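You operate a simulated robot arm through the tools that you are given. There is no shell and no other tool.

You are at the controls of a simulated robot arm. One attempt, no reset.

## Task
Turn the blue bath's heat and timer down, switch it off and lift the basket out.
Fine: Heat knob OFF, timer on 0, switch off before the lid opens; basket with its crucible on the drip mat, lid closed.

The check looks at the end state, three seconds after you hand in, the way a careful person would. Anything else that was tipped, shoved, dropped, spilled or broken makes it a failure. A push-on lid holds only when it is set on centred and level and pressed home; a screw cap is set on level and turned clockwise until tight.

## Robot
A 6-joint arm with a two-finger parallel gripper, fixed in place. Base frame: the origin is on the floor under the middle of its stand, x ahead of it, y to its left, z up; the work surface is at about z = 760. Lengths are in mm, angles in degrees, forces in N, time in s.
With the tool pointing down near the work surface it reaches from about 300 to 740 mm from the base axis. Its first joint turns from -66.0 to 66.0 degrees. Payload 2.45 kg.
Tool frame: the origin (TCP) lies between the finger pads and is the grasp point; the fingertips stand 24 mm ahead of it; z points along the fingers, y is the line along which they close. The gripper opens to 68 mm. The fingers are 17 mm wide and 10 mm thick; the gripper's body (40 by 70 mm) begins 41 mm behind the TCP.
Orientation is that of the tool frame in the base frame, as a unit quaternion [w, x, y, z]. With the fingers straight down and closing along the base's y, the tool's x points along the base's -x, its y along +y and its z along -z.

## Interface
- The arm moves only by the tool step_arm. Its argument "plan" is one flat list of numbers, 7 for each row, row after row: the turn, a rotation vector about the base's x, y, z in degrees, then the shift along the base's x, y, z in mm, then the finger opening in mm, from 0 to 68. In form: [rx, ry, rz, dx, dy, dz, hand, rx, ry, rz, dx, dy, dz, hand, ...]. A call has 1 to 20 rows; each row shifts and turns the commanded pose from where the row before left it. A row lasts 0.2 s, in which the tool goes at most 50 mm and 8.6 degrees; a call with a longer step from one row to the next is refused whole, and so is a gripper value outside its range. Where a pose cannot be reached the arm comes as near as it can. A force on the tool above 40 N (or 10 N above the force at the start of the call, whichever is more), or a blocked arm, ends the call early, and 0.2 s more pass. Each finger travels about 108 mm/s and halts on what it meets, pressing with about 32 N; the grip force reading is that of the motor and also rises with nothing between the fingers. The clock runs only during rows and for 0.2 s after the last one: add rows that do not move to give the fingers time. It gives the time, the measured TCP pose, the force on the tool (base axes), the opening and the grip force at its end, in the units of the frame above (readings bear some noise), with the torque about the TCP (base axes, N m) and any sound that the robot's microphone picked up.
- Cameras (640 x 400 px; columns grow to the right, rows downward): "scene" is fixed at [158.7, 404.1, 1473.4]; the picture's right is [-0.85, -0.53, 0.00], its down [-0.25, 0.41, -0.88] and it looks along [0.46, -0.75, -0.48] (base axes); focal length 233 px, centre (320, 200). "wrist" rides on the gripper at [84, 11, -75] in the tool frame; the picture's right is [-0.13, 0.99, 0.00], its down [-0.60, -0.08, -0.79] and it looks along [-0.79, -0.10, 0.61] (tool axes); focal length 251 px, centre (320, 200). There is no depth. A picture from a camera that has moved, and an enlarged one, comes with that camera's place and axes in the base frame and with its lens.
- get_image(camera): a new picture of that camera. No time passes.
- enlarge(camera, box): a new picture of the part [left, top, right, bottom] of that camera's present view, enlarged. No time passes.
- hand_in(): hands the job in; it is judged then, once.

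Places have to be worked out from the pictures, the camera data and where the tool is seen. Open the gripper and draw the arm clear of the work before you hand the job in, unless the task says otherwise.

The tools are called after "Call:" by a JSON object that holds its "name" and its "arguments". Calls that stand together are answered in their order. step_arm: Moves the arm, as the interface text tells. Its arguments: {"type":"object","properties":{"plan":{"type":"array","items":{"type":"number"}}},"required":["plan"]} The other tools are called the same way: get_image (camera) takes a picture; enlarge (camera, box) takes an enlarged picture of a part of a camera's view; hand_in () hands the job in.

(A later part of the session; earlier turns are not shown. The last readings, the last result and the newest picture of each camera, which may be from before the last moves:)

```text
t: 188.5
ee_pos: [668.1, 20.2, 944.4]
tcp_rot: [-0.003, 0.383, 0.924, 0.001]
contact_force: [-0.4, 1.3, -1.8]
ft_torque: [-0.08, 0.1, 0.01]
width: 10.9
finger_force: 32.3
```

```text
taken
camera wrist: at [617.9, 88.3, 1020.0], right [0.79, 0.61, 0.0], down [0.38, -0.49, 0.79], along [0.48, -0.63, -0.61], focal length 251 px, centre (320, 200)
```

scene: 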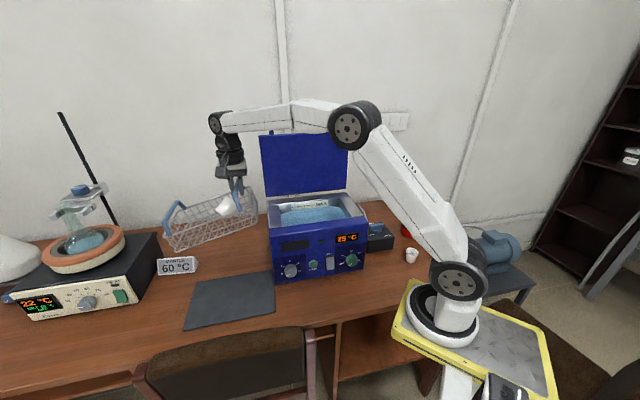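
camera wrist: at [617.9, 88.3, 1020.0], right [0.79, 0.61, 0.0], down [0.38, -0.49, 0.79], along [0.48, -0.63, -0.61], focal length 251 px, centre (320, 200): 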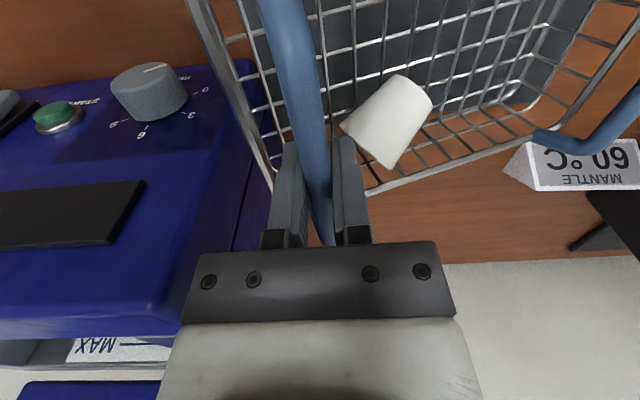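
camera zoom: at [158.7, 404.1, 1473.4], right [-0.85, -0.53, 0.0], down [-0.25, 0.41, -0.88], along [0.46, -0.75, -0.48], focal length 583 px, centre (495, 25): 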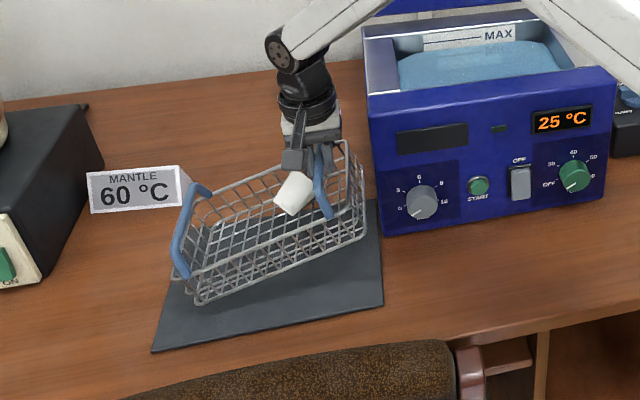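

Basket hangs just above the mat with good margins (mat spans s -295…-6, n -77…122). Lower until the left end touches and then flatten, drifting slightly right.

Call:
{"name": "step_arm", "arguments": {"plan": [0, 0, 0, 0, 0, -6, 0, 0, 0, 0, 0, 0, -7, 0, 0, 0, 0, 0, 0, -7, 0, 0, 0, 0, 0, 0, -6, 0, 0, 0, 0, 0, 0, -5, 0, 0, 0, 0, -0.7, -0.7, -5, 0, 0, 0, 0, -0.7, -0.7, -5, 0, 0, 0, 0, -0.7, -0.7, -5, 0, 0, 0, 0, -0.7, -0.7, -5, 0, 0, 0, 0, 0, 0, 0, 0]}}

Call:
{"name": "enlarge", "arguments": {"camera": "scene", "box": [160, 190, 340, 350]}}

Call:
{"name": "get_image", "arguments": {"camera": "wrist"}}

```text
t: 190.7
ee_pos: [665.4, 18.0, 893.2]
tcp_rot: [-0.004, 0.383, 0.924, 0.0]
contact_force: [-0.6, -1.0, -0.2]
ft_torque: [-0.12, -0.09, -0.13]
width: 11.1
finger_force: 32.2
```

```text
2.50 times, centred on (250, 270) of scene
camera zoom: at [158.7, 404.1, 1473.5], right [-0.85, -0.53, 0.0], down [-0.25, 0.41, -0.88], along [0.46, -0.75, -0.48], focal length 583 px, centre (495, 25)
```

zoom: 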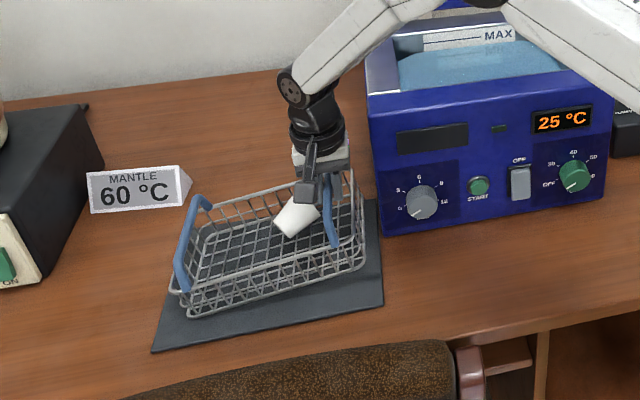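

```text
taken
camera wrist: at [614.8, 84.6, 969.0], right [0.79, 0.61, 0.0], down [0.38, -0.49, 0.79], along [0.48, -0.63, -0.61], focal length 251 px, centre (320, 200)
```

wrist: 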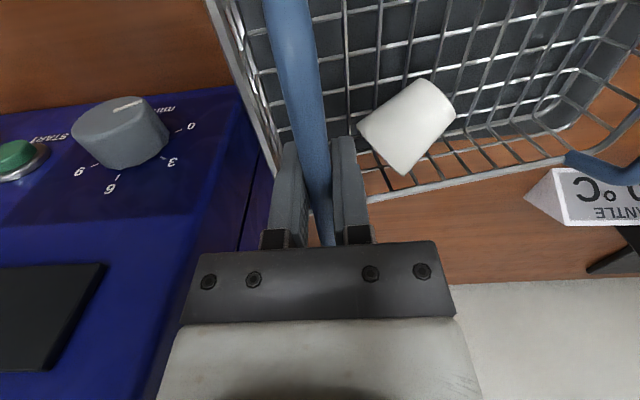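

The left end rests on the mat; continue lowering the right end until it sits flat.

Call:
{"name": "step_arm", "arguments": {"plan": [0, 0, 0, -0.6, -0.6, -4, 0, 0, 0, 0, -0.6, -0.6, -4, 0, 0, 0, 0, -0.6, -0.6, -3, 0, 0, 0, 0, 0, 0, -3, 0, 0, 0, 0, 0, 0, -3, 0, 0, 0, 0, 0, 0, -2, 0, 0, 0, 0, 0, 0, -2, 0]}}

Call:
{"name": "enlarge", "arguments": {"camera": "scene", "box": [160, 190, 340, 350]}}

```text
t: 192.3
ee_pos: [663.6, 16.8, 873.6]
tcp_rot: [-0.003, 0.383, 0.924, 0.002]
contact_force: [0.5, -1.3, -1.2]
ft_torque: [0.04, 0.04, -0.09]
width: 11.1
finger_force: 32.0
```

```text
2.50 times, centred on (250, 270) of scene
camera zoom: at [158.7, 404.1, 1473.4], right [-0.85, -0.53, 0.0], down [-0.25, 0.41, -0.88], along [0.46, -0.75, -0.48], focal length 583 px, centre (495, 25)
```

zoom: 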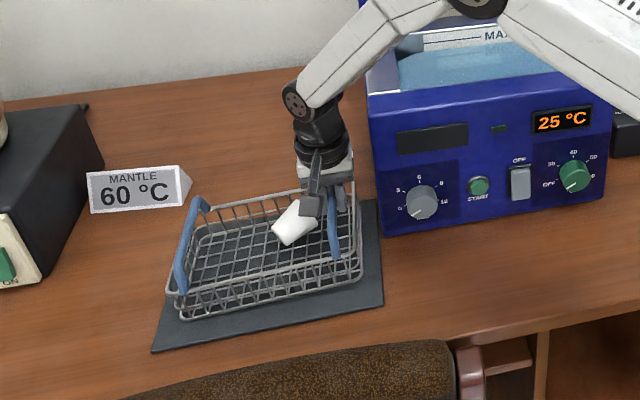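

Nearly flat. Continue down gently until contact.

Call:
{"name": "step_arm", "arguments": {"plan": [0, 0, 0, 0, 0, -1.5, 0, 0, 0, 0, 0, 0, -1.5, 0, 0, 0, 0, 0, 0, -1.5, 0, 0, 0, 0, 0, 0, -1.5, 0]}}

Call:
{"name": "enlarge", "arguments": {"camera": "scene", "box": [200, 230, 320, 340]}}

```text
t: 193.3
ee_pos: [663.4, 17.2, 866.2]
tcp_rot: [-0.003, 0.383, 0.924, 0.002]
contact_force: [-0.8, -0.2, -1.3]
ft_torque: [-0.01, -0.03, 0.02]
width: 11.1
finger_force: 31.8
```

```text
3.64 times, centred on (260, 285) of scene
camera zoom: at [158.7, 404.1, 1473.4], right [-0.85, -0.53, 0.0], down [-0.25, 0.41, -0.88], along [0.46, -0.75, -0.48], focal length 848 px, centre (538, -109)
```

zoom: 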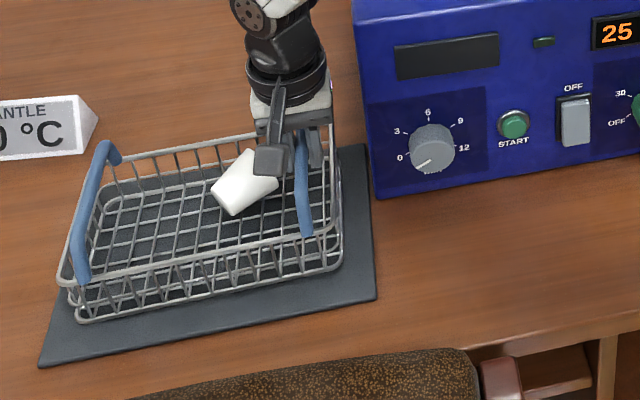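

Still carrying ~1 N; a few more small steps.

Call:
{"name": "step_arm", "arguments": {"plan": [0, 0, 0, 0, 0, -2, 0, 0, 0, 0, 0, 0, -2, 0, 0, 0, 0, 0, 0, -2, 0, 0, 0, 0, 0, 0, -2, 0]}}

Call:
{"name": "enlarge", "arguments": {"camera": "scene", "box": [200, 230, 320, 340]}}

```text
t: 194.3
ee_pos: [663.6, 16.5, 858.3]
tcp_rot: [-0.004, 0.383, 0.924, 0.002]
contact_force: [-1.0, -0.7, -0.4]
ft_torque: [-0.01, 0.02, 0.04]
width: 11.1
finger_force: 32.7
```

```text
3.64 times, centred on (260, 285) of scene
camera zoom: at [158.6, 404.1, 1473.5], right [-0.85, -0.53, 0.0], down [-0.25, 0.41, -0.88], along [0.46, -0.75, -0.48], focal length 848 px, centre (538, -109)
```

zoom: 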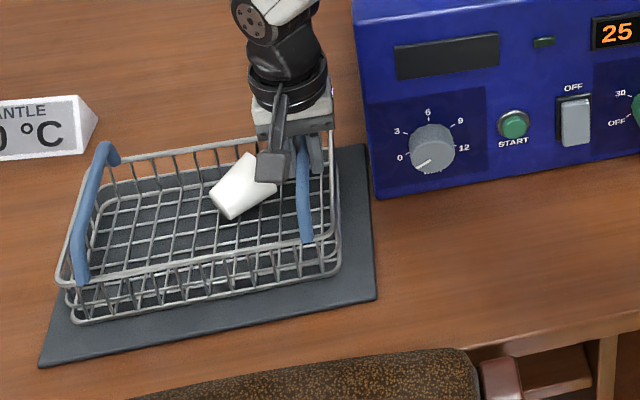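

Call:
{"name": "step_arm", "arguments": {"plan": [0, 0, 0, 0, 0, -1.5, 0, 0, 0, 0, 0, 0, -1.5, 0, 0, 0, 0, 0, 0, -1.5, 0]}}

Call:
{"name": "get_image", "arguments": {"camera": "wrist"}}

```text
t: 195.1
ee_pos: [665.6, 15.5, 856.5]
tcp_rot: [-0.002, 0.383, 0.924, 0.002]
contact_force: [-13.6, 0.0, 27.2]
ft_torque: [0.03, -0.03, 0.03]
width: 11.1
finger_force: 31.9
```

```text
taken
camera wrist: at [613.9, 82.6, 930.7], right [0.79, 0.61, 0.0], down [0.37, -0.49, 0.79], along [0.48, -0.63, -0.61], focal length 251 px, centre (320, 200)
```

wrist: 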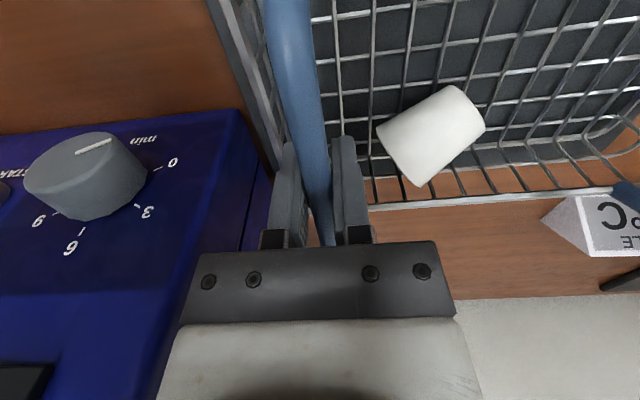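

The basket is flat on the mat (firm upward contact at z≈856). Ease up 2 mm, open, and lift clear.

Call:
{"name": "step_arm", "arguments": {"plan": [0, 0, 0, 0, 0, 2, 0, 0, 0, 0, 0, 0, 0, 14, 0, 0, 0, 0, 0, 0, 26, 0, 0, 0, 0, 0, 0, 26, 0, 0, 0, 0, 0, 10, 26, 0, 0, 0, 0, 0, 20, 26, 0, 0, 0, 0, 0, 30, 26, 0, 0, 0, 0, 0, 30, 26, 0, 0, 0, 0, 0, 30, 26]}}

Call:
{"name": "get_image", "arguments": {"camera": "wrist"}}

Call:
{"name": "enlarge", "arguments": {"camera": "scene", "box": [160, 190, 340, 350]}}

```text
t: 197.1
ee_pos: [662.6, 17.8, 975.3]
tcp_rot: [-0.003, 0.383, 0.924, 0.001]
contact_force: [-0.5, 0.2, -1.0]
ft_torque: [0.04, 0.0, -0.02]
width: 26.2
finger_force: 0.0
```

```text
taken
camera wrist: at [612.7, 83.5, 1050.4], right [0.79, 0.61, 0.0], down [0.38, -0.49, 0.79], along [0.48, -0.63, -0.61], focal length 251 px, centre (320, 200)
```

wrist: 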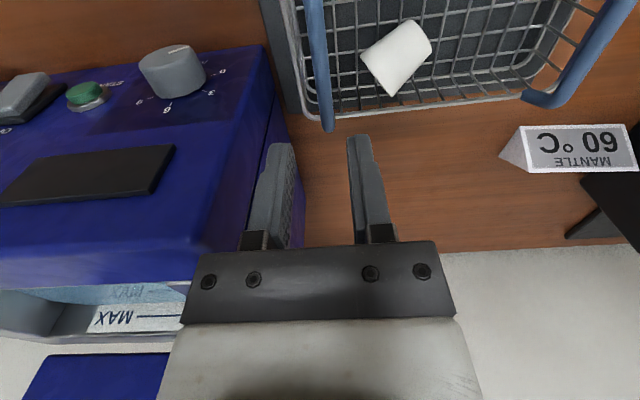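

```text
2.50 times, centred on (250, 270) of scene
camera zoom: at [158.7, 404.1, 1473.4], right [-0.85, -0.53, 0.0], down [-0.25, 0.41, -0.88], along [0.46, -0.75, -0.48], focal length 583 px, centre (495, 25)
```

zoom: 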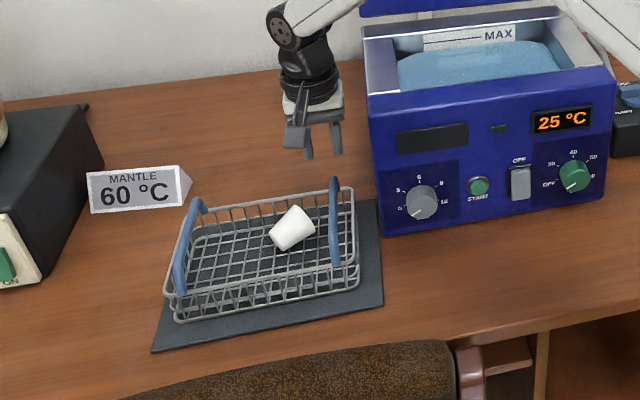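

The basket is flat on the mat inside its edges. The crucible lies on its side, so I'll upright it: pick it up, re-grip on the open desk, turn it mouth-up and put it back. First rotate the tool across its axis and move above it for a precise look.

Call:
{"name": "step_arm", "arguments": {"plan": [0, 0, -7.39, 9, 4, 0, 40, 0, 0, -7.39, 10, 4.5, 0, 50, 0, 0, -7.39, 10, 4.5, 0, 50, 0, 0, -7.39, 10, 4.5, 0, 50, 0, 0, -7.39, 10, 4.5, -5, 50, 0, 0, -7.39, 10, 4.5, -5, 50, 0, 0, -7.39, 10, 4.5, -5, 50, 0, 0, 0, 0, 0, 0, 50]}}

Call:
{"name": "get_image", "arguments": {"camera": "wrist"}}

Call:
{"name": "enlarge", "arguments": {"camera": "scene", "box": [180, 190, 320, 330]}}

```text
t: 198.9
ee_pos: [732.9, 47.3, 961.4]
tcp_rot: [-0.001, 0.748, 0.664, 0.003]
contact_force: [0.6, 0.1, 0.8]
ft_torque: [0.0, 0.0, 0.02]
width: 50.2
finger_force: 0.1
```

```text
taken
camera wrist: at [755.0, 129.6, 1036.1], right [0.97, -0.25, 0.0], down [-0.15, -0.6, 0.79], along [-0.2, -0.76, -0.61], focal length 251 px, centre (320, 200)
```

wrist: 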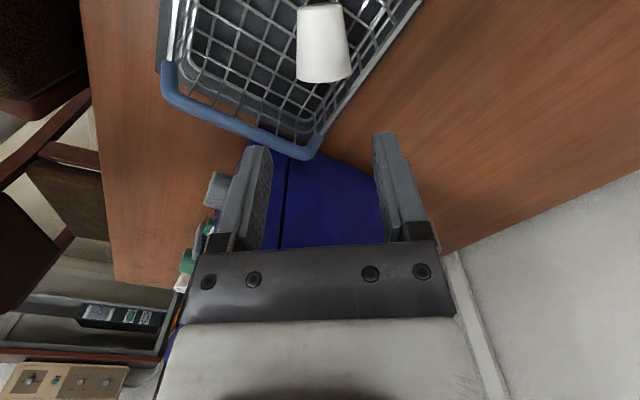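

```text
2.86 times, centred on (250, 260) of scene
camera zoom: at [158.7, 404.1, 1473.4], right [-0.85, -0.53, 0.0], down [-0.25, 0.41, -0.88], along [0.46, -0.75, -0.48], focal length 666 px, centre (520, 29)
```

zoom: 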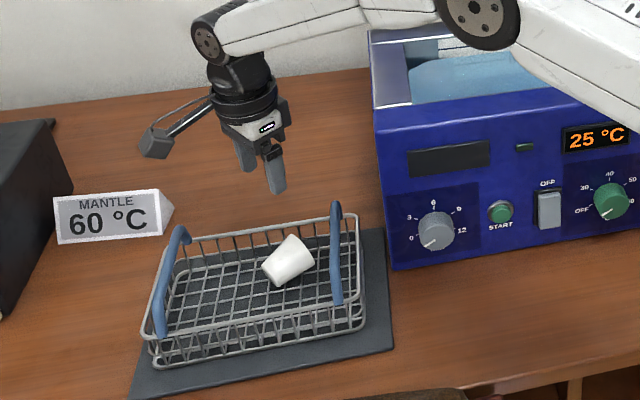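

Clear view: the crucible's axis runs along -y (mouth toward the bath side), centred near (733.5, 36). I'll descend over its narrower half and check alignment before closing.

Call:
{"name": "step_arm", "arguments": {"plan": [0, 0, 0, 0.8, -1, -20, 50, 0, 0, 0, 0.8, -1, -25, 50, 0, 0, 0, 0, 0, -25, 50, 0, 0, 0, 0, 0, -25, 50, 0, 0, 0, 0, 0, -15, 50, 0, 0, 0, 0, 0, 0, 50]}}

Call:
{"name": "get_image", "arguments": {"camera": "wrist"}}

Call:
{"name": "enlarge", "arguments": {"camera": "scene", "box": [190, 220, 310, 320]}}

```text
t: 200.3
ee_pos: [735.3, 45.9, 849.3]
tcp_rot: [-0.002, 0.747, 0.664, 0.002]
contact_force: [-0.1, 0.5, 0.9]
ft_torque: [0.02, 0.02, 0.0]
width: 50.1
finger_force: 0.0
```

```text
taken
camera wrist: at [756.6, 127.3, 925.8], right [0.97, -0.24, 0.0], down [-0.15, -0.6, 0.79], along [-0.19, -0.76, -0.61], focal length 251 px, centre (320, 200)
```

wrist: 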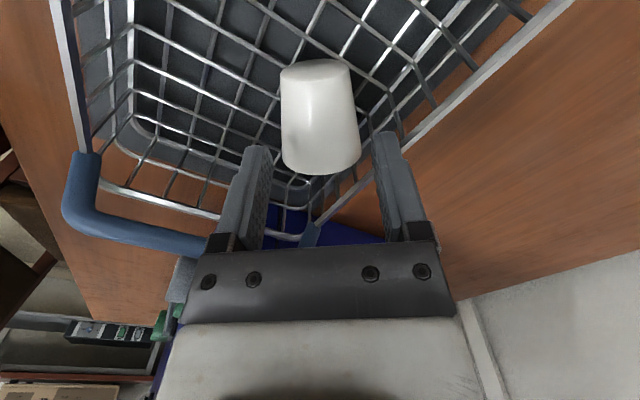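

```text
4.00 times, centred on (250, 270) of scene
camera zoom: at [158.7, 404.1, 1473.4], right [-0.85, -0.53, 0.0], down [-0.25, 0.41, -0.88], along [0.46, -0.75, -0.48], focal length 933 px, centre (600, -80)
```

zoom: 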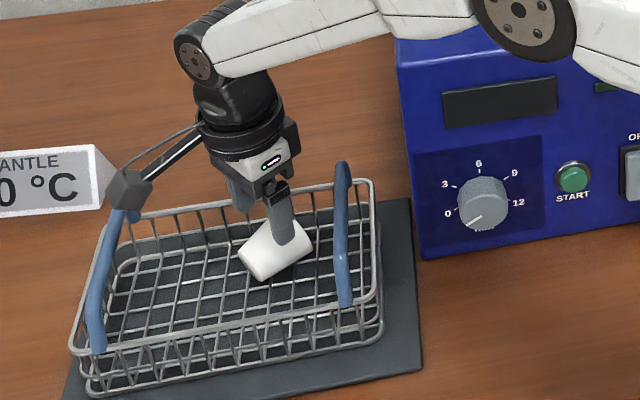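

Well centred between the fingers. Descend the last 50 mm and close gently.

Call:
{"name": "step_arm", "arguments": {"plan": [0, 0, 0, -0.5, 0, -12, 50, 0, 0, 0, -0.5, 0, -12, 50, 0, 0, 0, 0, 0, -12, 50, 0, 0, 0, 0, 0, -10, 50, 0, 0, 0, 0, 0, -5, 50, 0, 0, 0, 0, 0, 0, 50]}}

Call:
{"name": "step_arm", "arguments": {"plan": [0, 0, 0, 0, 0, 0, 46, 0, 0, 0, 0, 0, 0, 42, 0, 0, 0, 0, 0, 0, 38, 0, 0, 0, 0, 0, 0, 34, 0, 0, 0, 0, 0, 0, 34]}}

Call:
{"name": "get_image", "arguments": {"camera": "wrist"}}

```text
t: 201.7
ee_pos: [733.7, 44.9, 800.7]
tcp_rot: [-0.001, 0.747, 0.665, 0.003]
contact_force: [0.1, 0.7, 0.0]
ft_torque: [0.0, -0.01, 0.06]
width: 49.9
finger_force: 0.0
```

```text
t: 202.9
ee_pos: [734.2, 46.4, 800.7]
tcp_rot: [-0.003, 0.747, 0.665, 0.003]
contact_force: [-0.2, -0.4, 0.2]
ft_torque: [-0.01, 0.0, -0.04]
width: 44.5
finger_force: 32.1
```

```text
taken
camera wrist: at [755.3, 127.0, 875.1], right [0.97, -0.24, 0.0], down [-0.15, -0.6, 0.79], along [-0.19, -0.76, -0.61], focal length 251 px, centre (320, 200)
```

wrist: 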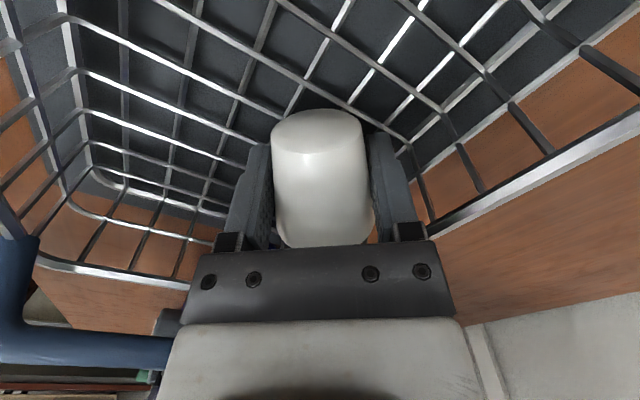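

The crucible is held (44.5 mm). Lift it out, swing it around in front of the bath (staying well clear), turning so its mouth faces the bath.

Call:
{"name": "step_arm", "arguments": {"plan": [0, 0, 0, 0, 0, 10, 34, 0, 0, 0, 0, 0, 20, 34, 0, 0, 0, 0, 0, 30, 34, 0, 0, 0, 0, 0, 30, 34, 0, 0, 0, 0, 0, 30, 34, 0, 0, 0, 0, 0, 30, 34, 0, 0, 0, -15, 2, 0, 34, 0, 0, 0, -30, 4, 0, 34, 0, 0, 7.3, -35, 4, 0, 34, 0, 0, 7.3, -35, 4, 0, 34, 0, 0, 7.3, -20, 0, 0, 34, 0, 0, 7.3, -20, -20, 0, 34, 0, 0, 7.3, -25, -30, 0, 34, 0, 0, 7.3, -25, -32, 0, 34, 0, 0, 7.2, -25, -32, 0, 34, 0, 0, 0, -25, -32, 0, 34]}}

Call:
{"name": "get_image", "arguments": {"camera": "wrist"}}

Call:
{"name": "get_image", "arguments": {"camera": "scene"}}

```text
t: 206.3
ee_pos: [476.3, -87.6, 951.2]
tcp_rot: [-0.004, 0.387, 0.922, 0.001]
contact_force: [-0.4, 0.0, -0.4]
ft_torque: [0.01, 0.02, -0.01]
width: 44.0
finger_force: 31.9
```

```text
taken
camera wrist: at [426.6, -19.4, 1026.0], right [0.8, 0.6, 0.0], down [0.37, -0.49, 0.79], along [0.47, -0.63, -0.61], focal length 251 px, centre (320, 200)
```

wrist: 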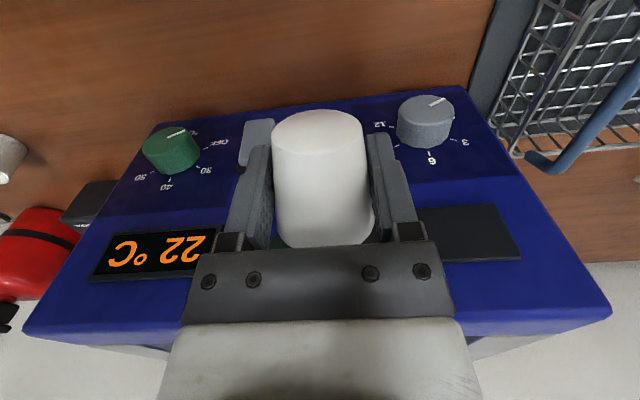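

```text
taken
```

scene: 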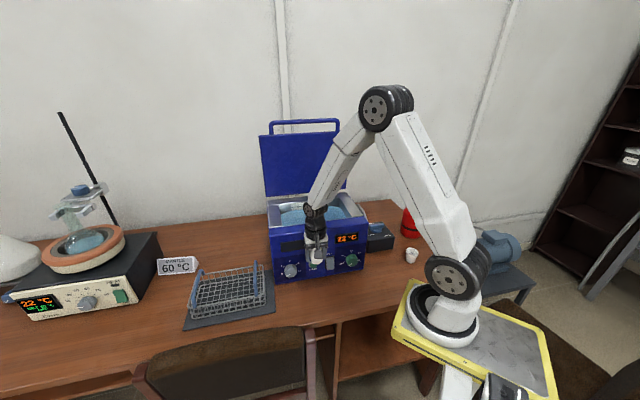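

Safely over the desk in front of the bath. Shift a bit right and lower the crucible, still lying, onto the desk.

Call:
{"name": "step_arm", "arguments": {"plan": [0, 0, 0, -12, -16.5, 0, 34, 0, 0, 0, -12, -16.5, 0, 34, 0, 0, 0, -12, -16.5, 0, 34, 0, 0, 0, 0, 0, -20, 34, 0, 0, 0, 0, 0, -30, 34, 0, 0, 0, 0, 0, -30, 34, 0, 0, 0, 0, 0, -30, 34, 0, 0, 0, 0, 0, -20, 34, 0, 0, 0, 0, 0, -12, 34, 0, 0, 0, 0, 0, -6, 34, 0, 0, 0, 0, 0, -3, 34, 0, 0, 0, 0, 0, -3, 34]}}

Call:
{"name": "get_image", "arguments": {"camera": "wrist"}}

Call:
{"name": "enlarge", "arguments": {"camera": "scene", "box": [270, 220, 390, 320]}}

```text
t: 208.9
ee_pos: [442.2, -135.6, 795.3]
tcp_rot: [-0.003, 0.388, 0.922, 0.001]
contact_force: [-0.5, 0.0, -0.7]
ft_torque: [0.03, 0.01, -0.02]
width: 43.4
finger_force: 31.3
```

```text
taken
camera wrist: at [392.0, -68.7, 871.1], right [0.8, 0.6, 0.0], down [0.37, -0.49, 0.79], along [0.47, -0.63, -0.61], focal length 251 px, centre (320, 200)
```

wrist: 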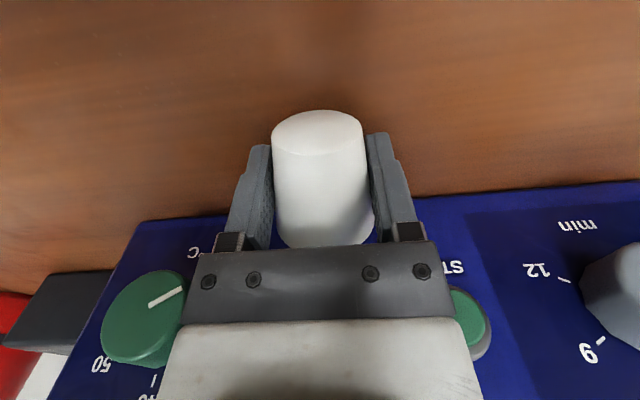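

```text
4.00 times, centred on (330, 270) of scene
camera zoom: at [158.7, 404.1, 1473.4], right [-0.85, -0.53, 0.0], down [-0.25, 0.41, -0.88], along [0.46, -0.75, -0.48], focal length 933 px, centre (280, -80)
```

zoom: 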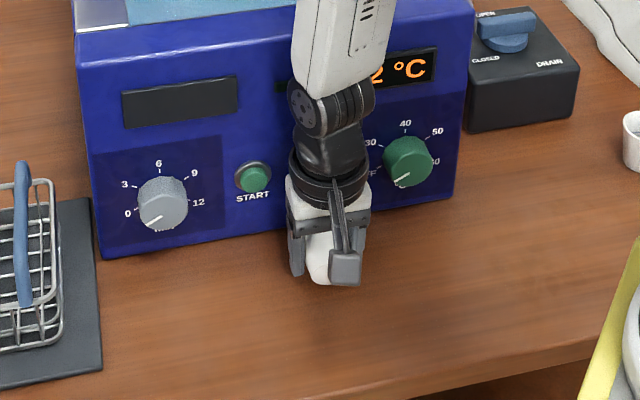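

Not touching yet; a few more millimetres down until contact, then release.

Call:
{"name": "step_arm", "arguments": {"plan": [0, 0, 0, 0, 0, -1.5, 34, 0, 0, 0, 0, 0, -1.5, 34, 0, 0, 0, 0, 0, -1.5, 34, 0, 0, 0, 0, 0, -1.5, 34]}}

```text
t: 209.9
ee_pos: [442.0, -136.6, 790.2]
tcp_rot: [-0.003, 0.389, 0.921, 0.002]
contact_force: [0.6, -0.1, -0.2]
ft_torque: [0.0, 0.0, -0.05]
width: 43.6
finger_force: 31.9
```

Call:
{"name": "step_arm", "arguments": {"plan": [0, 0, 0, 0, 0, -1.5, 34, 0, 0, 0, 0, 0, -1.5, 34, 0, 0, 0, 0, 0, -1.5, 34]}}

Call:
{"name": "enlarge", "arguments": {"camera": "wrist", "box": [230, 90, 410, 260]}}

```text
t: 210.7
ee_pos: [442.3, -135.8, 785.7]
tcp_rot: [-0.003, 0.388, 0.922, 0.001]
contact_force: [-0.8, 0.0, -0.9]
ft_torque: [0.01, 0.01, -0.03]
width: 43.3
finger_force: 31.5
```

```text
2.35 times, centred on (320, 175) of wrist
camera zoom: at [393.3, -68.2, 860.9], right [0.8, 0.6, 0.0], down [0.37, -0.49, 0.79], along [0.47, -0.63, -0.61], focal length 592 px, centre (320, 259)
```

zoom: 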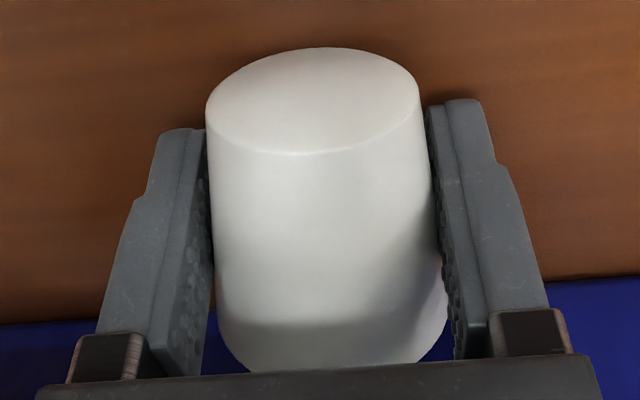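

Fingertips are almost at the desk surface; I'll open slowly here so the crucible settles the last few millimetres.

Call:
{"name": "step_arm", "arguments": {"plan": [0, 0, 0, 0, 0, -0.8, 40, 0, 0, 0, 0, 0, 0, 43, 0, 0, 0, 0, 0, 0, 45, 0, 0, 0, 0, 0, 0, 48, 0, 0, 0, 0, 0, 0, 52, 0, 0, 0, 0, 0, 0, 56]}}

Call:
{"name": "enlarge", "arguments": {"camera": "wrist", "box": [230, 90, 410, 260]}}

Call:
{"name": "enlarge", "arguments": {"camera": "scene", "box": [290, 240, 370, 310]}}

```text
t: 212.1
ee_pos: [442.0, -135.4, 784.3]
tcp_rot: [-0.004, 0.389, 0.921, 0.001]
contact_force: [0.8, 0.2, 1.2]
ft_torque: [0.02, 0.01, 0.02]
width: 56.3
finger_force: 0.2
```

```text
2.35 times, centred on (320, 175) of wrist
camera zoom: at [393.0, -68.4, 860.1], right [0.8, 0.6, 0.0], down [0.37, -0.49, 0.79], along [0.47, -0.63, -0.61], focal length 592 px, centre (320, 259)
```

zoom: 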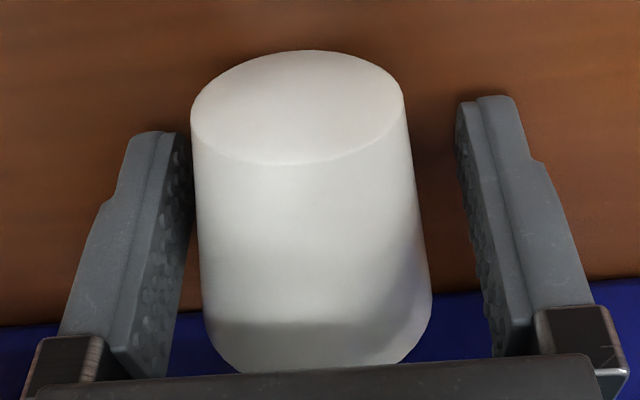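

```text
5.71 times, centred on (330, 275) of scene
camera zoom: at [158.7, 404.1, 1473.4], right [-0.85, -0.53, 0.0], down [-0.25, 0.41, -0.88], along [0.46, -0.75, -0.48], focal length 1333 px, centre (263, -229)
```

zoom: 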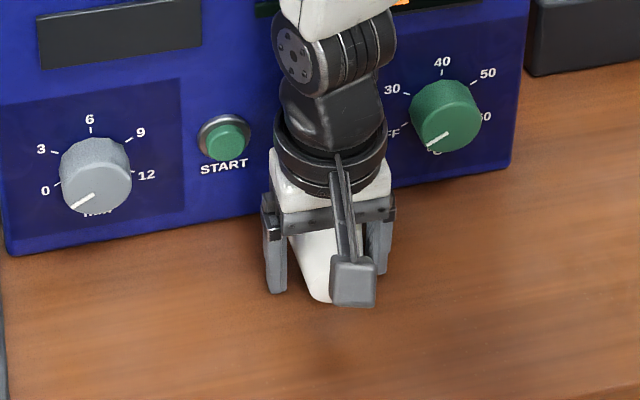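

The crucible rests on the desk. Open fully and rise to look at it.

Call:
{"name": "step_arm", "arguments": {"plan": [0, 0, 0, 0, 0, 0, 68, 0, 0, 0, 0, 0, 0, 68, 0, 0, 0, 0, 0, 15, 68, 0, 0, 0, 0, 0, 30, 68, 0, 0, 0, 0, 0, 40, 68, 0, 0, 0, 0, 0, 40, 68, 0, 0, 0, 0, 0, 0, 68]}}

Call:
{"name": "get_image", "arguments": {"camera": "wrist"}}

Call:
{"name": "enlarge", "arguments": {"camera": "scene", "box": [290, 240, 370, 310]}}

```text
t: 213.7
ee_pos: [442.0, -134.5, 910.5]
tcp_rot: [-0.004, 0.389, 0.921, 0.001]
contact_force: [-0.1, 0.2, -0.4]
ft_torque: [0.0, 0.01, -0.01]
width: 68.0
finger_force: 0.0
```

```text
taken
camera wrist: at [392.4, -67.2, 984.7], right [0.8, 0.6, 0.0], down [0.37, -0.49, 0.79], along [0.47, -0.63, -0.61], focal length 251 px, centre (320, 200)
```

wrist: 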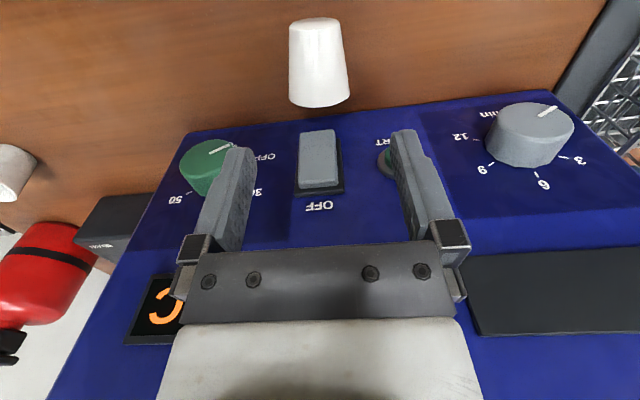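

```text
5.71 times, centred on (330, 275) of scene
camera zoom: at [158.7, 404.1, 1473.4], right [-0.85, -0.53, 0.0], down [-0.25, 0.41, -0.88], along [0.46, -0.75, -0.48], focal length 1333 px, centre (263, -229)
```

zoom: 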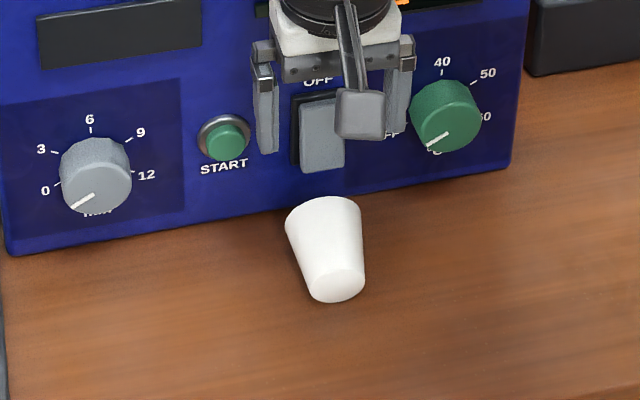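

The crucible lies in front of the bath with its mouth toward the panel; there's no room for the camera on that side, so I'll re-pick it, turn it 95° (mouth to the left) and set it further out on the desk. First, grip again.

Call:
{"name": "step_arm", "arguments": {"plan": [0, 0, -4.6, 0.7, -2, -25, 60, 0, 0, 0, 0.7, -2, -30, 60, 0, 0, 0, 0, 0, -30, 60, 0, 0, 0, 0, 0, -22, 60, 0, 0, 0, 0, 0, -10, 60, 0, 0, 0, 0, 0, -5, 60, 0, 0, 0, 0, 0, 0, 60]}}

Call:
{"name": "enlarge", "arguments": {"camera": "wrist", "box": [230, 90, 410, 260]}}

```text
t: 215.3
ee_pos: [443.0, -138.8, 787.6]
tcp_rot: [-0.005, 0.424, 0.906, 0.001]
contact_force: [-9.8, 19.5, 10.6]
ft_torque: [-1.34, -0.84, 0.46]
width: 59.9
finger_force: 0.0
```

```text
2.35 times, centred on (320, 175) of wrist
camera zoom: at [398.4, -66.9, 863.4], right [0.84, 0.54, 0.0], down [0.33, -0.52, 0.79], along [0.42, -0.67, -0.62], focal length 592 px, centre (320, 259)
```

zoom: 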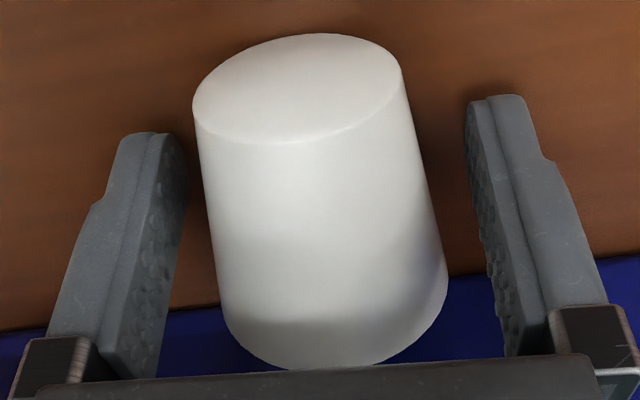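

The gripper body is pressing lightly against the switch panel (force pushes me outward at about the rocker's height). Back off at once and check that the switch is still OFF.

Call:
{"name": "step_arm", "arguments": {"plan": [0, 0, 0, 0, 0, 15, 64, 0, 0, 0, 0, 0, 30, 64, 0, 0, 0, 0, 0, 40, 64, 0, 0, 0, -12, 12, 40, 64, 0, 0, 0, -20, 20, 20, 64]}}

Call:
{"name": "get_image", "arguments": {"camera": "wrist"}}

Call:
{"name": "enlarge", "arguments": {"camera": "scene", "box": [265, 220, 385, 310]}}

```text
t: 216.5
ee_pos: [410.5, -108.7, 931.8]
tcp_rot: [-0.003, 0.425, 0.905, 0.001]
contact_force: [-0.5, 0.1, 0.0]
ft_torque: [0.01, -0.01, 0.02]
width: 63.9
finger_force: 0.0
```

```text
taken
camera wrist: at [366.6, -37.3, 1006.8], right [0.85, 0.53, 0.0], down [0.33, -0.52, 0.79], along [0.42, -0.67, -0.61], focal length 251 px, centre (320, 200)
```

wrist: 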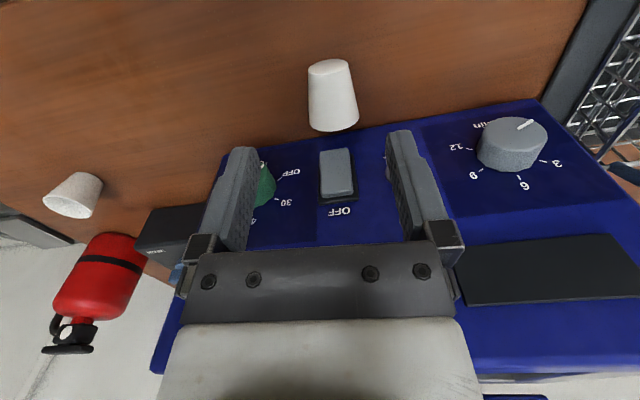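

```text
4.44 times, centred on (325, 265) of scene
camera zoom: at [158.7, 404.1, 1473.4], right [-0.85, -0.53, 0.0], down [-0.25, 0.41, -0.88], along [0.46, -0.75, -0.48], focal length 1037 px, centre (298, -89)
```

zoom: 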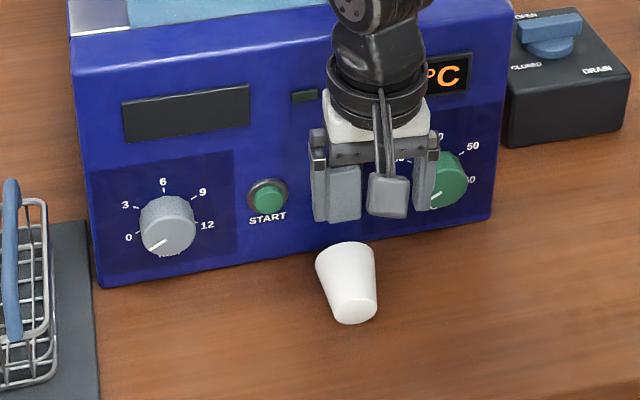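

The switch is still OFF (timer display dark). I'll grip nearer the narrow end so the gripper body stays clear of the panel.

Call:
{"name": "step_arm", "arguments": {"plan": [0, 0, 0, 13.5, -11.5, -20, 60, 0, 0, 0, 13.6, -11.6, -20, 56, 0, 0, 0, 0, 0, -30, 56, 0, 0, 0, 0, 0, -30, 56, 0, 0, 0, 0, 0, -25, 56, 0, 0, 0, 0, 0, -12, 56, 0, 0, 0, 0, 0, -7, 56, 0, 0, 0, 0, 0, 0, 56]}}

Call:
{"name": "enlarge", "arguments": {"camera": "wrist", "box": [230, 90, 410, 260]}}

```text
t: 218.3
ee_pos: [437.5, -131.9, 788.0]
tcp_rot: [-0.004, 0.425, 0.905, 0.002]
contact_force: [0.3, -0.1, 1.3]
ft_torque: [-0.01, 0.02, -0.02]
width: 56.0
finger_force: 0.1
```

```text
2.35 times, centred on (320, 175) of wrist
camera zoom: at [393.6, -60.2, 863.5], right [0.85, 0.53, 0.0], down [0.33, -0.52, 0.79], along [0.42, -0.67, -0.61], focal length 592 px, centre (320, 259)
```

zoom: 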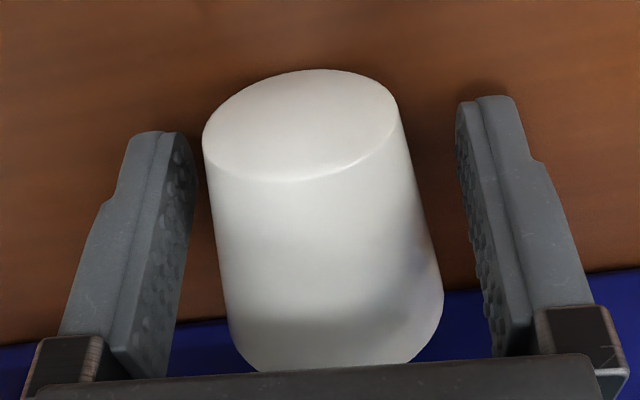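

Clear of the panel. Close on the crucible and lift.

Call:
{"name": "step_arm", "arguments": {"plan": [0, 0, 0, 0, 0, 0, 48, 0, 0, 0, 0, 0, 0, 42, 0, 0, 0, 0, 0, 0, 36, 0, 0, 0, 0, 0, 0, 30, 0, 0, 0, 0, 0, 0, 30, 0, 0, 0, 0, 0, 10, 30, 0, 0, 0, 0, 0, 20, 30, 0, 0, 0, -5, 5, 30, 30, 0, 0, 0, -5, 5, 30, 30, 0, 0, 0, 0, 0, 0, 30]}}

Call:
{"name": "get_image", "arguments": {"camera": "wrist"}}

Call:
{"name": "enlarge", "arguments": {"camera": "scene", "box": [265, 220, 385, 310]}}

```text
t: 220.5
ee_pos: [429.1, -120.7, 880.7]
tcp_rot: [-0.003, 0.425, 0.905, 0.001]
contact_force: [0.0, 0.5, -0.5]
ft_torque: [-0.01, 0.02, -0.01]
width: 39.8
finger_force: 32.3
```

```text
taken
camera wrist: at [384.5, -50.1, 954.7], right [0.85, 0.53, 0.0], down [0.33, -0.52, 0.79], along [0.42, -0.67, -0.61], focal length 251 px, centre (320, 200)
```

wrist: 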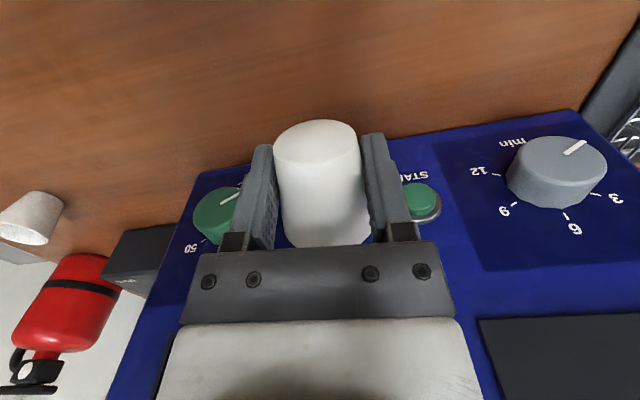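

```text
4.44 times, centred on (325, 265) of scene
camera zoom: at [158.7, 404.1, 1473.4], right [-0.85, -0.53, 0.0], down [-0.25, 0.41, -0.88], along [0.46, -0.75, -0.48], focal length 1037 px, centre (298, -89)
```

zoom: 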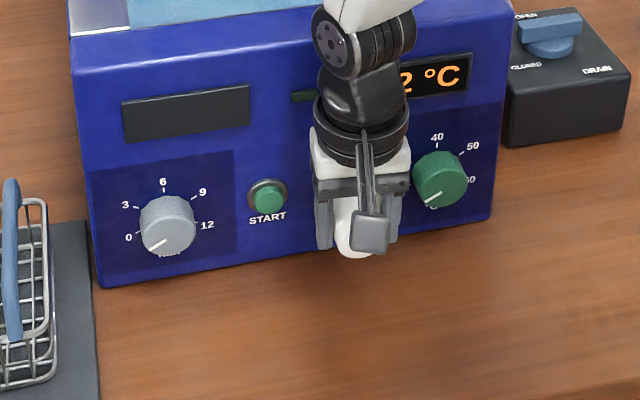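

Held again (39.8 mm). Move out to n≈115 in front of the bath's left half, turning the crucible so its mouth points left, then lower it.

Call:
{"name": "step_arm", "arguments": {"plan": [0, 0, 7.92, 0, 6, 5, 30, 0, 0, 7.92, 2, 6, 5, 30, 0, 0, 7.92, 4, 6, 0, 30, 0, 0, 7.92, 4, 6, 0, 30, 0, 0, 7.92, 4, 6, 0, 30, 0, 0, 7.92, 4, 6, 0, 30, 0, 0, 7.92, 4, 6, 0, 30, 0, 0, 7.92, 4, 6, 0, 30, 0, 0, 7.92, 4, 6, 0, 30, 0, 0, 7.92, 4, 6, 0, 30, 0, 0, 7.92, 4, 6, 0, 30, 0, 0, 7.92, 4, 7, 0, 30, 0, 0, 0, 0, 0, -25, 30, 0, 0, 0, 0, 0, -30, 30, 0, 0, 0, 0, 0, -20, 30, 0, 0, 0, 0, 0, -10, 30, 0, 0, 0, 0, 0, -6, 30, 0, 0, 0, 0, 0, -3, 30]}}

Call:
{"name": "get_image", "arguments": {"camera": "wrist"}}

Call:
{"name": "enlarge", "arguments": {"camera": "scene", "box": [260, 220, 380, 330]}}

```text
t: 224.3
ee_pos: [470.5, -48.0, 794.3]
tcp_rot: [-0.004, -0.38, 0.925, -0.001]
contact_force: [-0.3, 1.1, -0.5]
ft_torque: [0.0, -0.02, -0.01]
width: 39.7
finger_force: 32.2
```

```text
taken
camera wrist: at [404.6, -99.3, 869.9], right [-0.61, 0.8, 0.0], down [0.49, 0.37, 0.79], along [0.63, 0.48, -0.61], focal length 251 px, centre (320, 200)
```

wrist: 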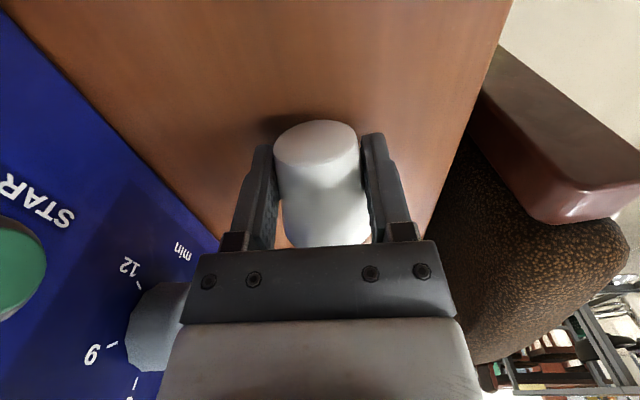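

```text
3.64 times, centred on (320, 275) of scene
camera zoom: at [158.7, 404.1, 1473.4], right [-0.85, -0.53, 0.0], down [-0.25, 0.41, -0.88], along [0.46, -0.75, -0.48], focal length 848 px, centre (320, -73)
```

zoom: 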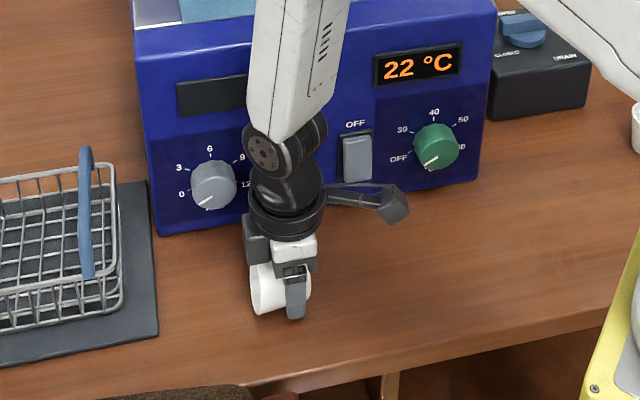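

The mouth now points left (scene view). Lower the last bit and release, then rise.

Call:
{"name": "step_arm", "arguments": {"plan": [0, 0, 0, 0, 0, -3, 30, 0, 0, 0, 0, 0, -3, 30, 0, 0, 0, 0, 0, -2, 30, 0, 0, 0, 0, 0, 0, 38, 0, 0, 0, 0, 0, 0, 41, 0, 0, 0, 0, 0, 0, 44, 0, 0, 0, 0, 0, 0, 50, 0, 0, 0, 0, 0, 0, 60, 0, 0, 0, 0, 0, 0, 66, 0, 0, 0, 0, 0, 15, 66, 0, 0, 0, 0, 0, 30, 66, 0, 0, 0, 0, 0, 40, 66, 0, 0, 0, 0, 0, 40, 66]}}

Call:
{"name": "get_image", "arguments": {"camera": "wrist"}}

Call:
{"name": "enlarge", "arguments": {"camera": "scene", "box": [260, 220, 380, 330]}}

```text
t: 227.1
ee_pos: [470.9, -48.5, 911.3]
tcp_rot: [-0.003, -0.381, 0.925, -0.001]
contact_force: [0.0, 1.1, 0.4]
ft_torque: [-0.01, -0.03, 0.0]
width: 66.2
finger_force: 0.1
```

```text
taken
camera wrist: at [404.9, -99.1, 986.8], right [-0.61, 0.8, 0.0], down [0.49, 0.37, 0.79], along [0.63, 0.48, -0.62], focal length 251 px, centre (320, 200)
```

wrist: 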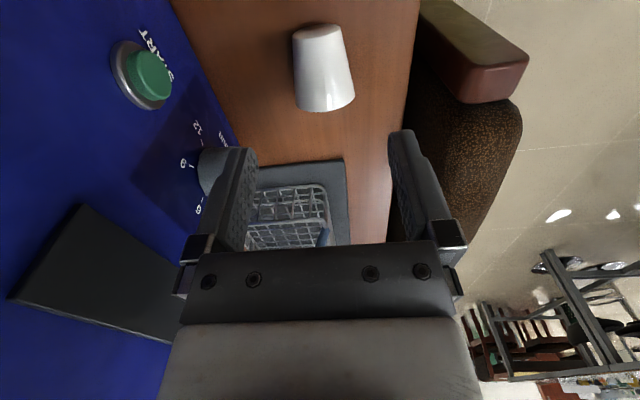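

```text
3.64 times, centred on (320, 275) of scene
camera zoom: at [158.7, 404.1, 1473.4], right [-0.85, -0.53, 0.0], down [-0.25, 0.41, -0.88], along [0.46, -0.75, -0.48], focal length 848 px, centre (320, -73)
```

zoom: 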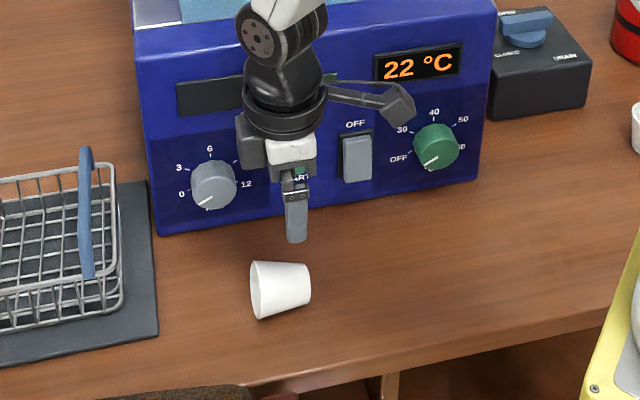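

The crucible is lying with its mouth pointing left (heading ≈46°), centred near (480.6, -39). Now yaw the tool 180° so that the camera is on the mouth side.

Call:
{"name": "step_arm", "arguments": {"plan": [0, 0, -8.55, 0.5, 0.5, 2, 64, 0, 0, -8.55, 0.5, 0.5, 2, 64, 0, 0, -8.55, 0.5, 0.5, 2, 64, 0, 0, -8.55, 0.5, 0.5, 2, 64, 0, 0, -8.55, 0.5, 0.5, 2, 64, 0, 0, -8.55, 0.5, 0.5, 0, 64, 0, 0, -8.55, 0.5, 0.5, 0, 64, 0, 0, -8.55, 0.5, 0.5, 0, 64, 0, 0, -8.55, 0.5, 0.5, 0, 64, 0, 0, -8.55, 0.5, 0.5, 0, 64, 0, 0, -8.55, 0.5, 0.5, 0, 64, 0, 0, -8.55, 0.5, 0.5, 0, 64, 0, 0, -8.55, 0.5, 0.5, 0, 64, 0, 0, -8.55, 0.5, 0.5, 0, 64, 0, 0, -8.55, 0.5, 0.5, 0, 64, 0, 0, -8.55, 0.5, 0.5, 0, 64, 0, 0, -8.55, 0.5, 0.5, 0, 64, 0, 0, -8.55, 0.5, 0.5, 0, 64, 0, 0, -8.55, 0.5, 0.5, 0, 64, 0, 0, -8.55, 0.2, 0.1, 0, 64]}}

Call:
{"name": "get_image", "arguments": {"camera": "wrist"}}

```text
t: 231.3
ee_pos: [480.9, -39.7, 922.4]
tcp_rot: [-0.001, 0.892, 0.451, 0.003]
contact_force: [-0.5, 0.6, 0.1]
ft_torque: [0.01, 0.0, -0.02]
width: 64.1
finger_force: 0.1
```

```text
taken
camera wrist: at [540.0, 22.2, 997.3], right [0.72, -0.69, 0.0], down [-0.43, -0.44, 0.79], along [-0.55, -0.57, -0.61], focal length 251 px, centre (320, 200)
```

wrist: 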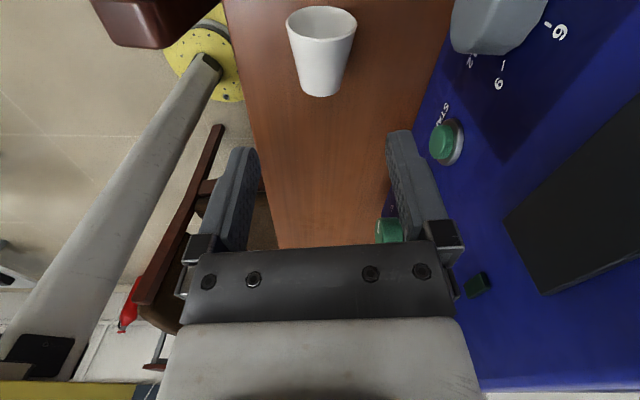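

Good. A final small yaw to align with the crucible's axis, then descend over its middle and grip.

Call:
{"name": "step_arm", "arguments": {"plan": [0, 0, -7.4, -0.8, -1.2, -20, 62, 0, 0, 0, -0.9, -1.1, -30, 62, 0, 0, 0, 0, 0, -30, 62, 0, 0, 0, 0, 0, -30, 62, 0, 0, 0, 0, 0, -15, 62, 0, 0, 0, 0, 0, -7, 62, 0, 0, 0, 0, 0, -3, 62, 0, 0, 0, 0, 0, 0, 62]}}

Call:
{"name": "enlarge", "arguments": {"camera": "wrist", "box": [230, 90, 410, 260]}}

```text
t: 233.1
ee_pos: [478.4, -41.8, 788.8]
tcp_rot: [-0.002, 0.919, 0.393, 0.004]
contact_force: [-0.1, 0.5, 0.4]
ft_torque: [0.02, -0.01, 0.0]
width: 62.0
finger_force: 0.1
```

```text
2.35 times, centred on (320, 175) of wrist
camera zoom: at [545.7, 11.8, 862.5], right [0.63, -0.78, 0.0], down [-0.48, -0.39, 0.79], along [-0.61, -0.49, -0.61], focal length 592 px, centre (320, 259)
```

zoom: 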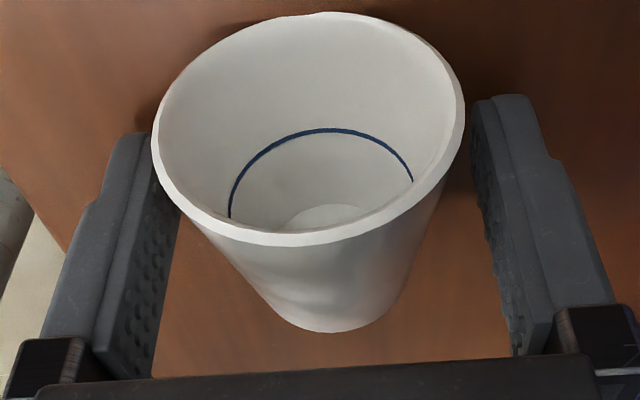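

The crucible (empty, with a blue line inside) is centred between the fingers. Close on it and lift.

Call:
{"name": "step_arm", "arguments": {"plan": [0, 0, 0, 0, 0, 0, 54, 0, 0, 0, 0, 0, 0, 48, 0, 0, 0, 0, 0, 0, 42, 0, 0, 0, 0, 0, 0, 36, 0, 0, 0, 0, 0, 0, 32, 0, 0, 0, 0, 0, 15, 32, 0, 0, 0, 0, 0, 30, 32, 0, 0, 0, 0, 0, 40, 32, 0, 0, 0, 0, 0, 40, 32, 0, 0, 0, 0, 0, 40, 32, 0, 0, 0, 0, 0, 40, 32]}}

Call:
{"name": "get_image", "arguments": {"camera": "wrist"}}

Call:
{"name": "get_image", "arguments": {"camera": "scene"}}

```text
t: 235.5
ee_pos: [477.1, -40.9, 992.2]
tcp_rot: [-0.002, 0.92, 0.393, 0.003]
contact_force: [0.1, -0.4, -0.4]
ft_torque: [0.0, 0.01, 0.02]
width: 42.8
finger_force: 32.3
```

```text
taken
camera wrist: at [544.0, 12.5, 1066.5], right [0.63, -0.78, 0.0], down [-0.48, -0.39, 0.79], along [-0.61, -0.49, -0.61], focal length 251 px, centre (320, 200)
```

wrist: 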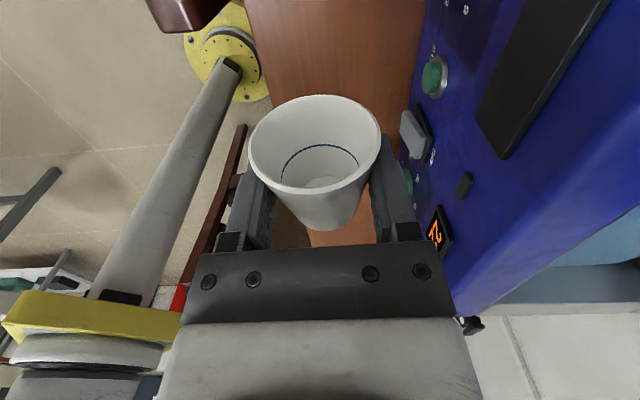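

```text
taken
```

scene: 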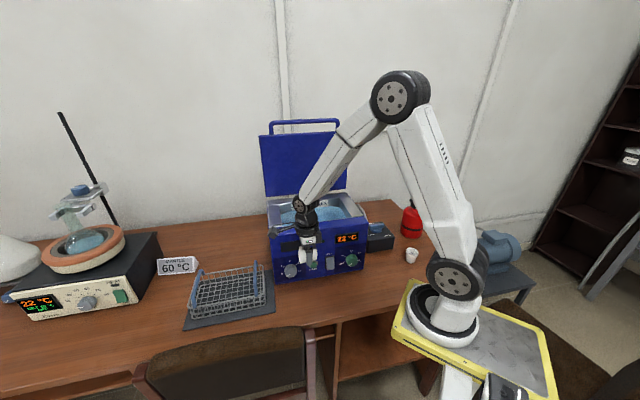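

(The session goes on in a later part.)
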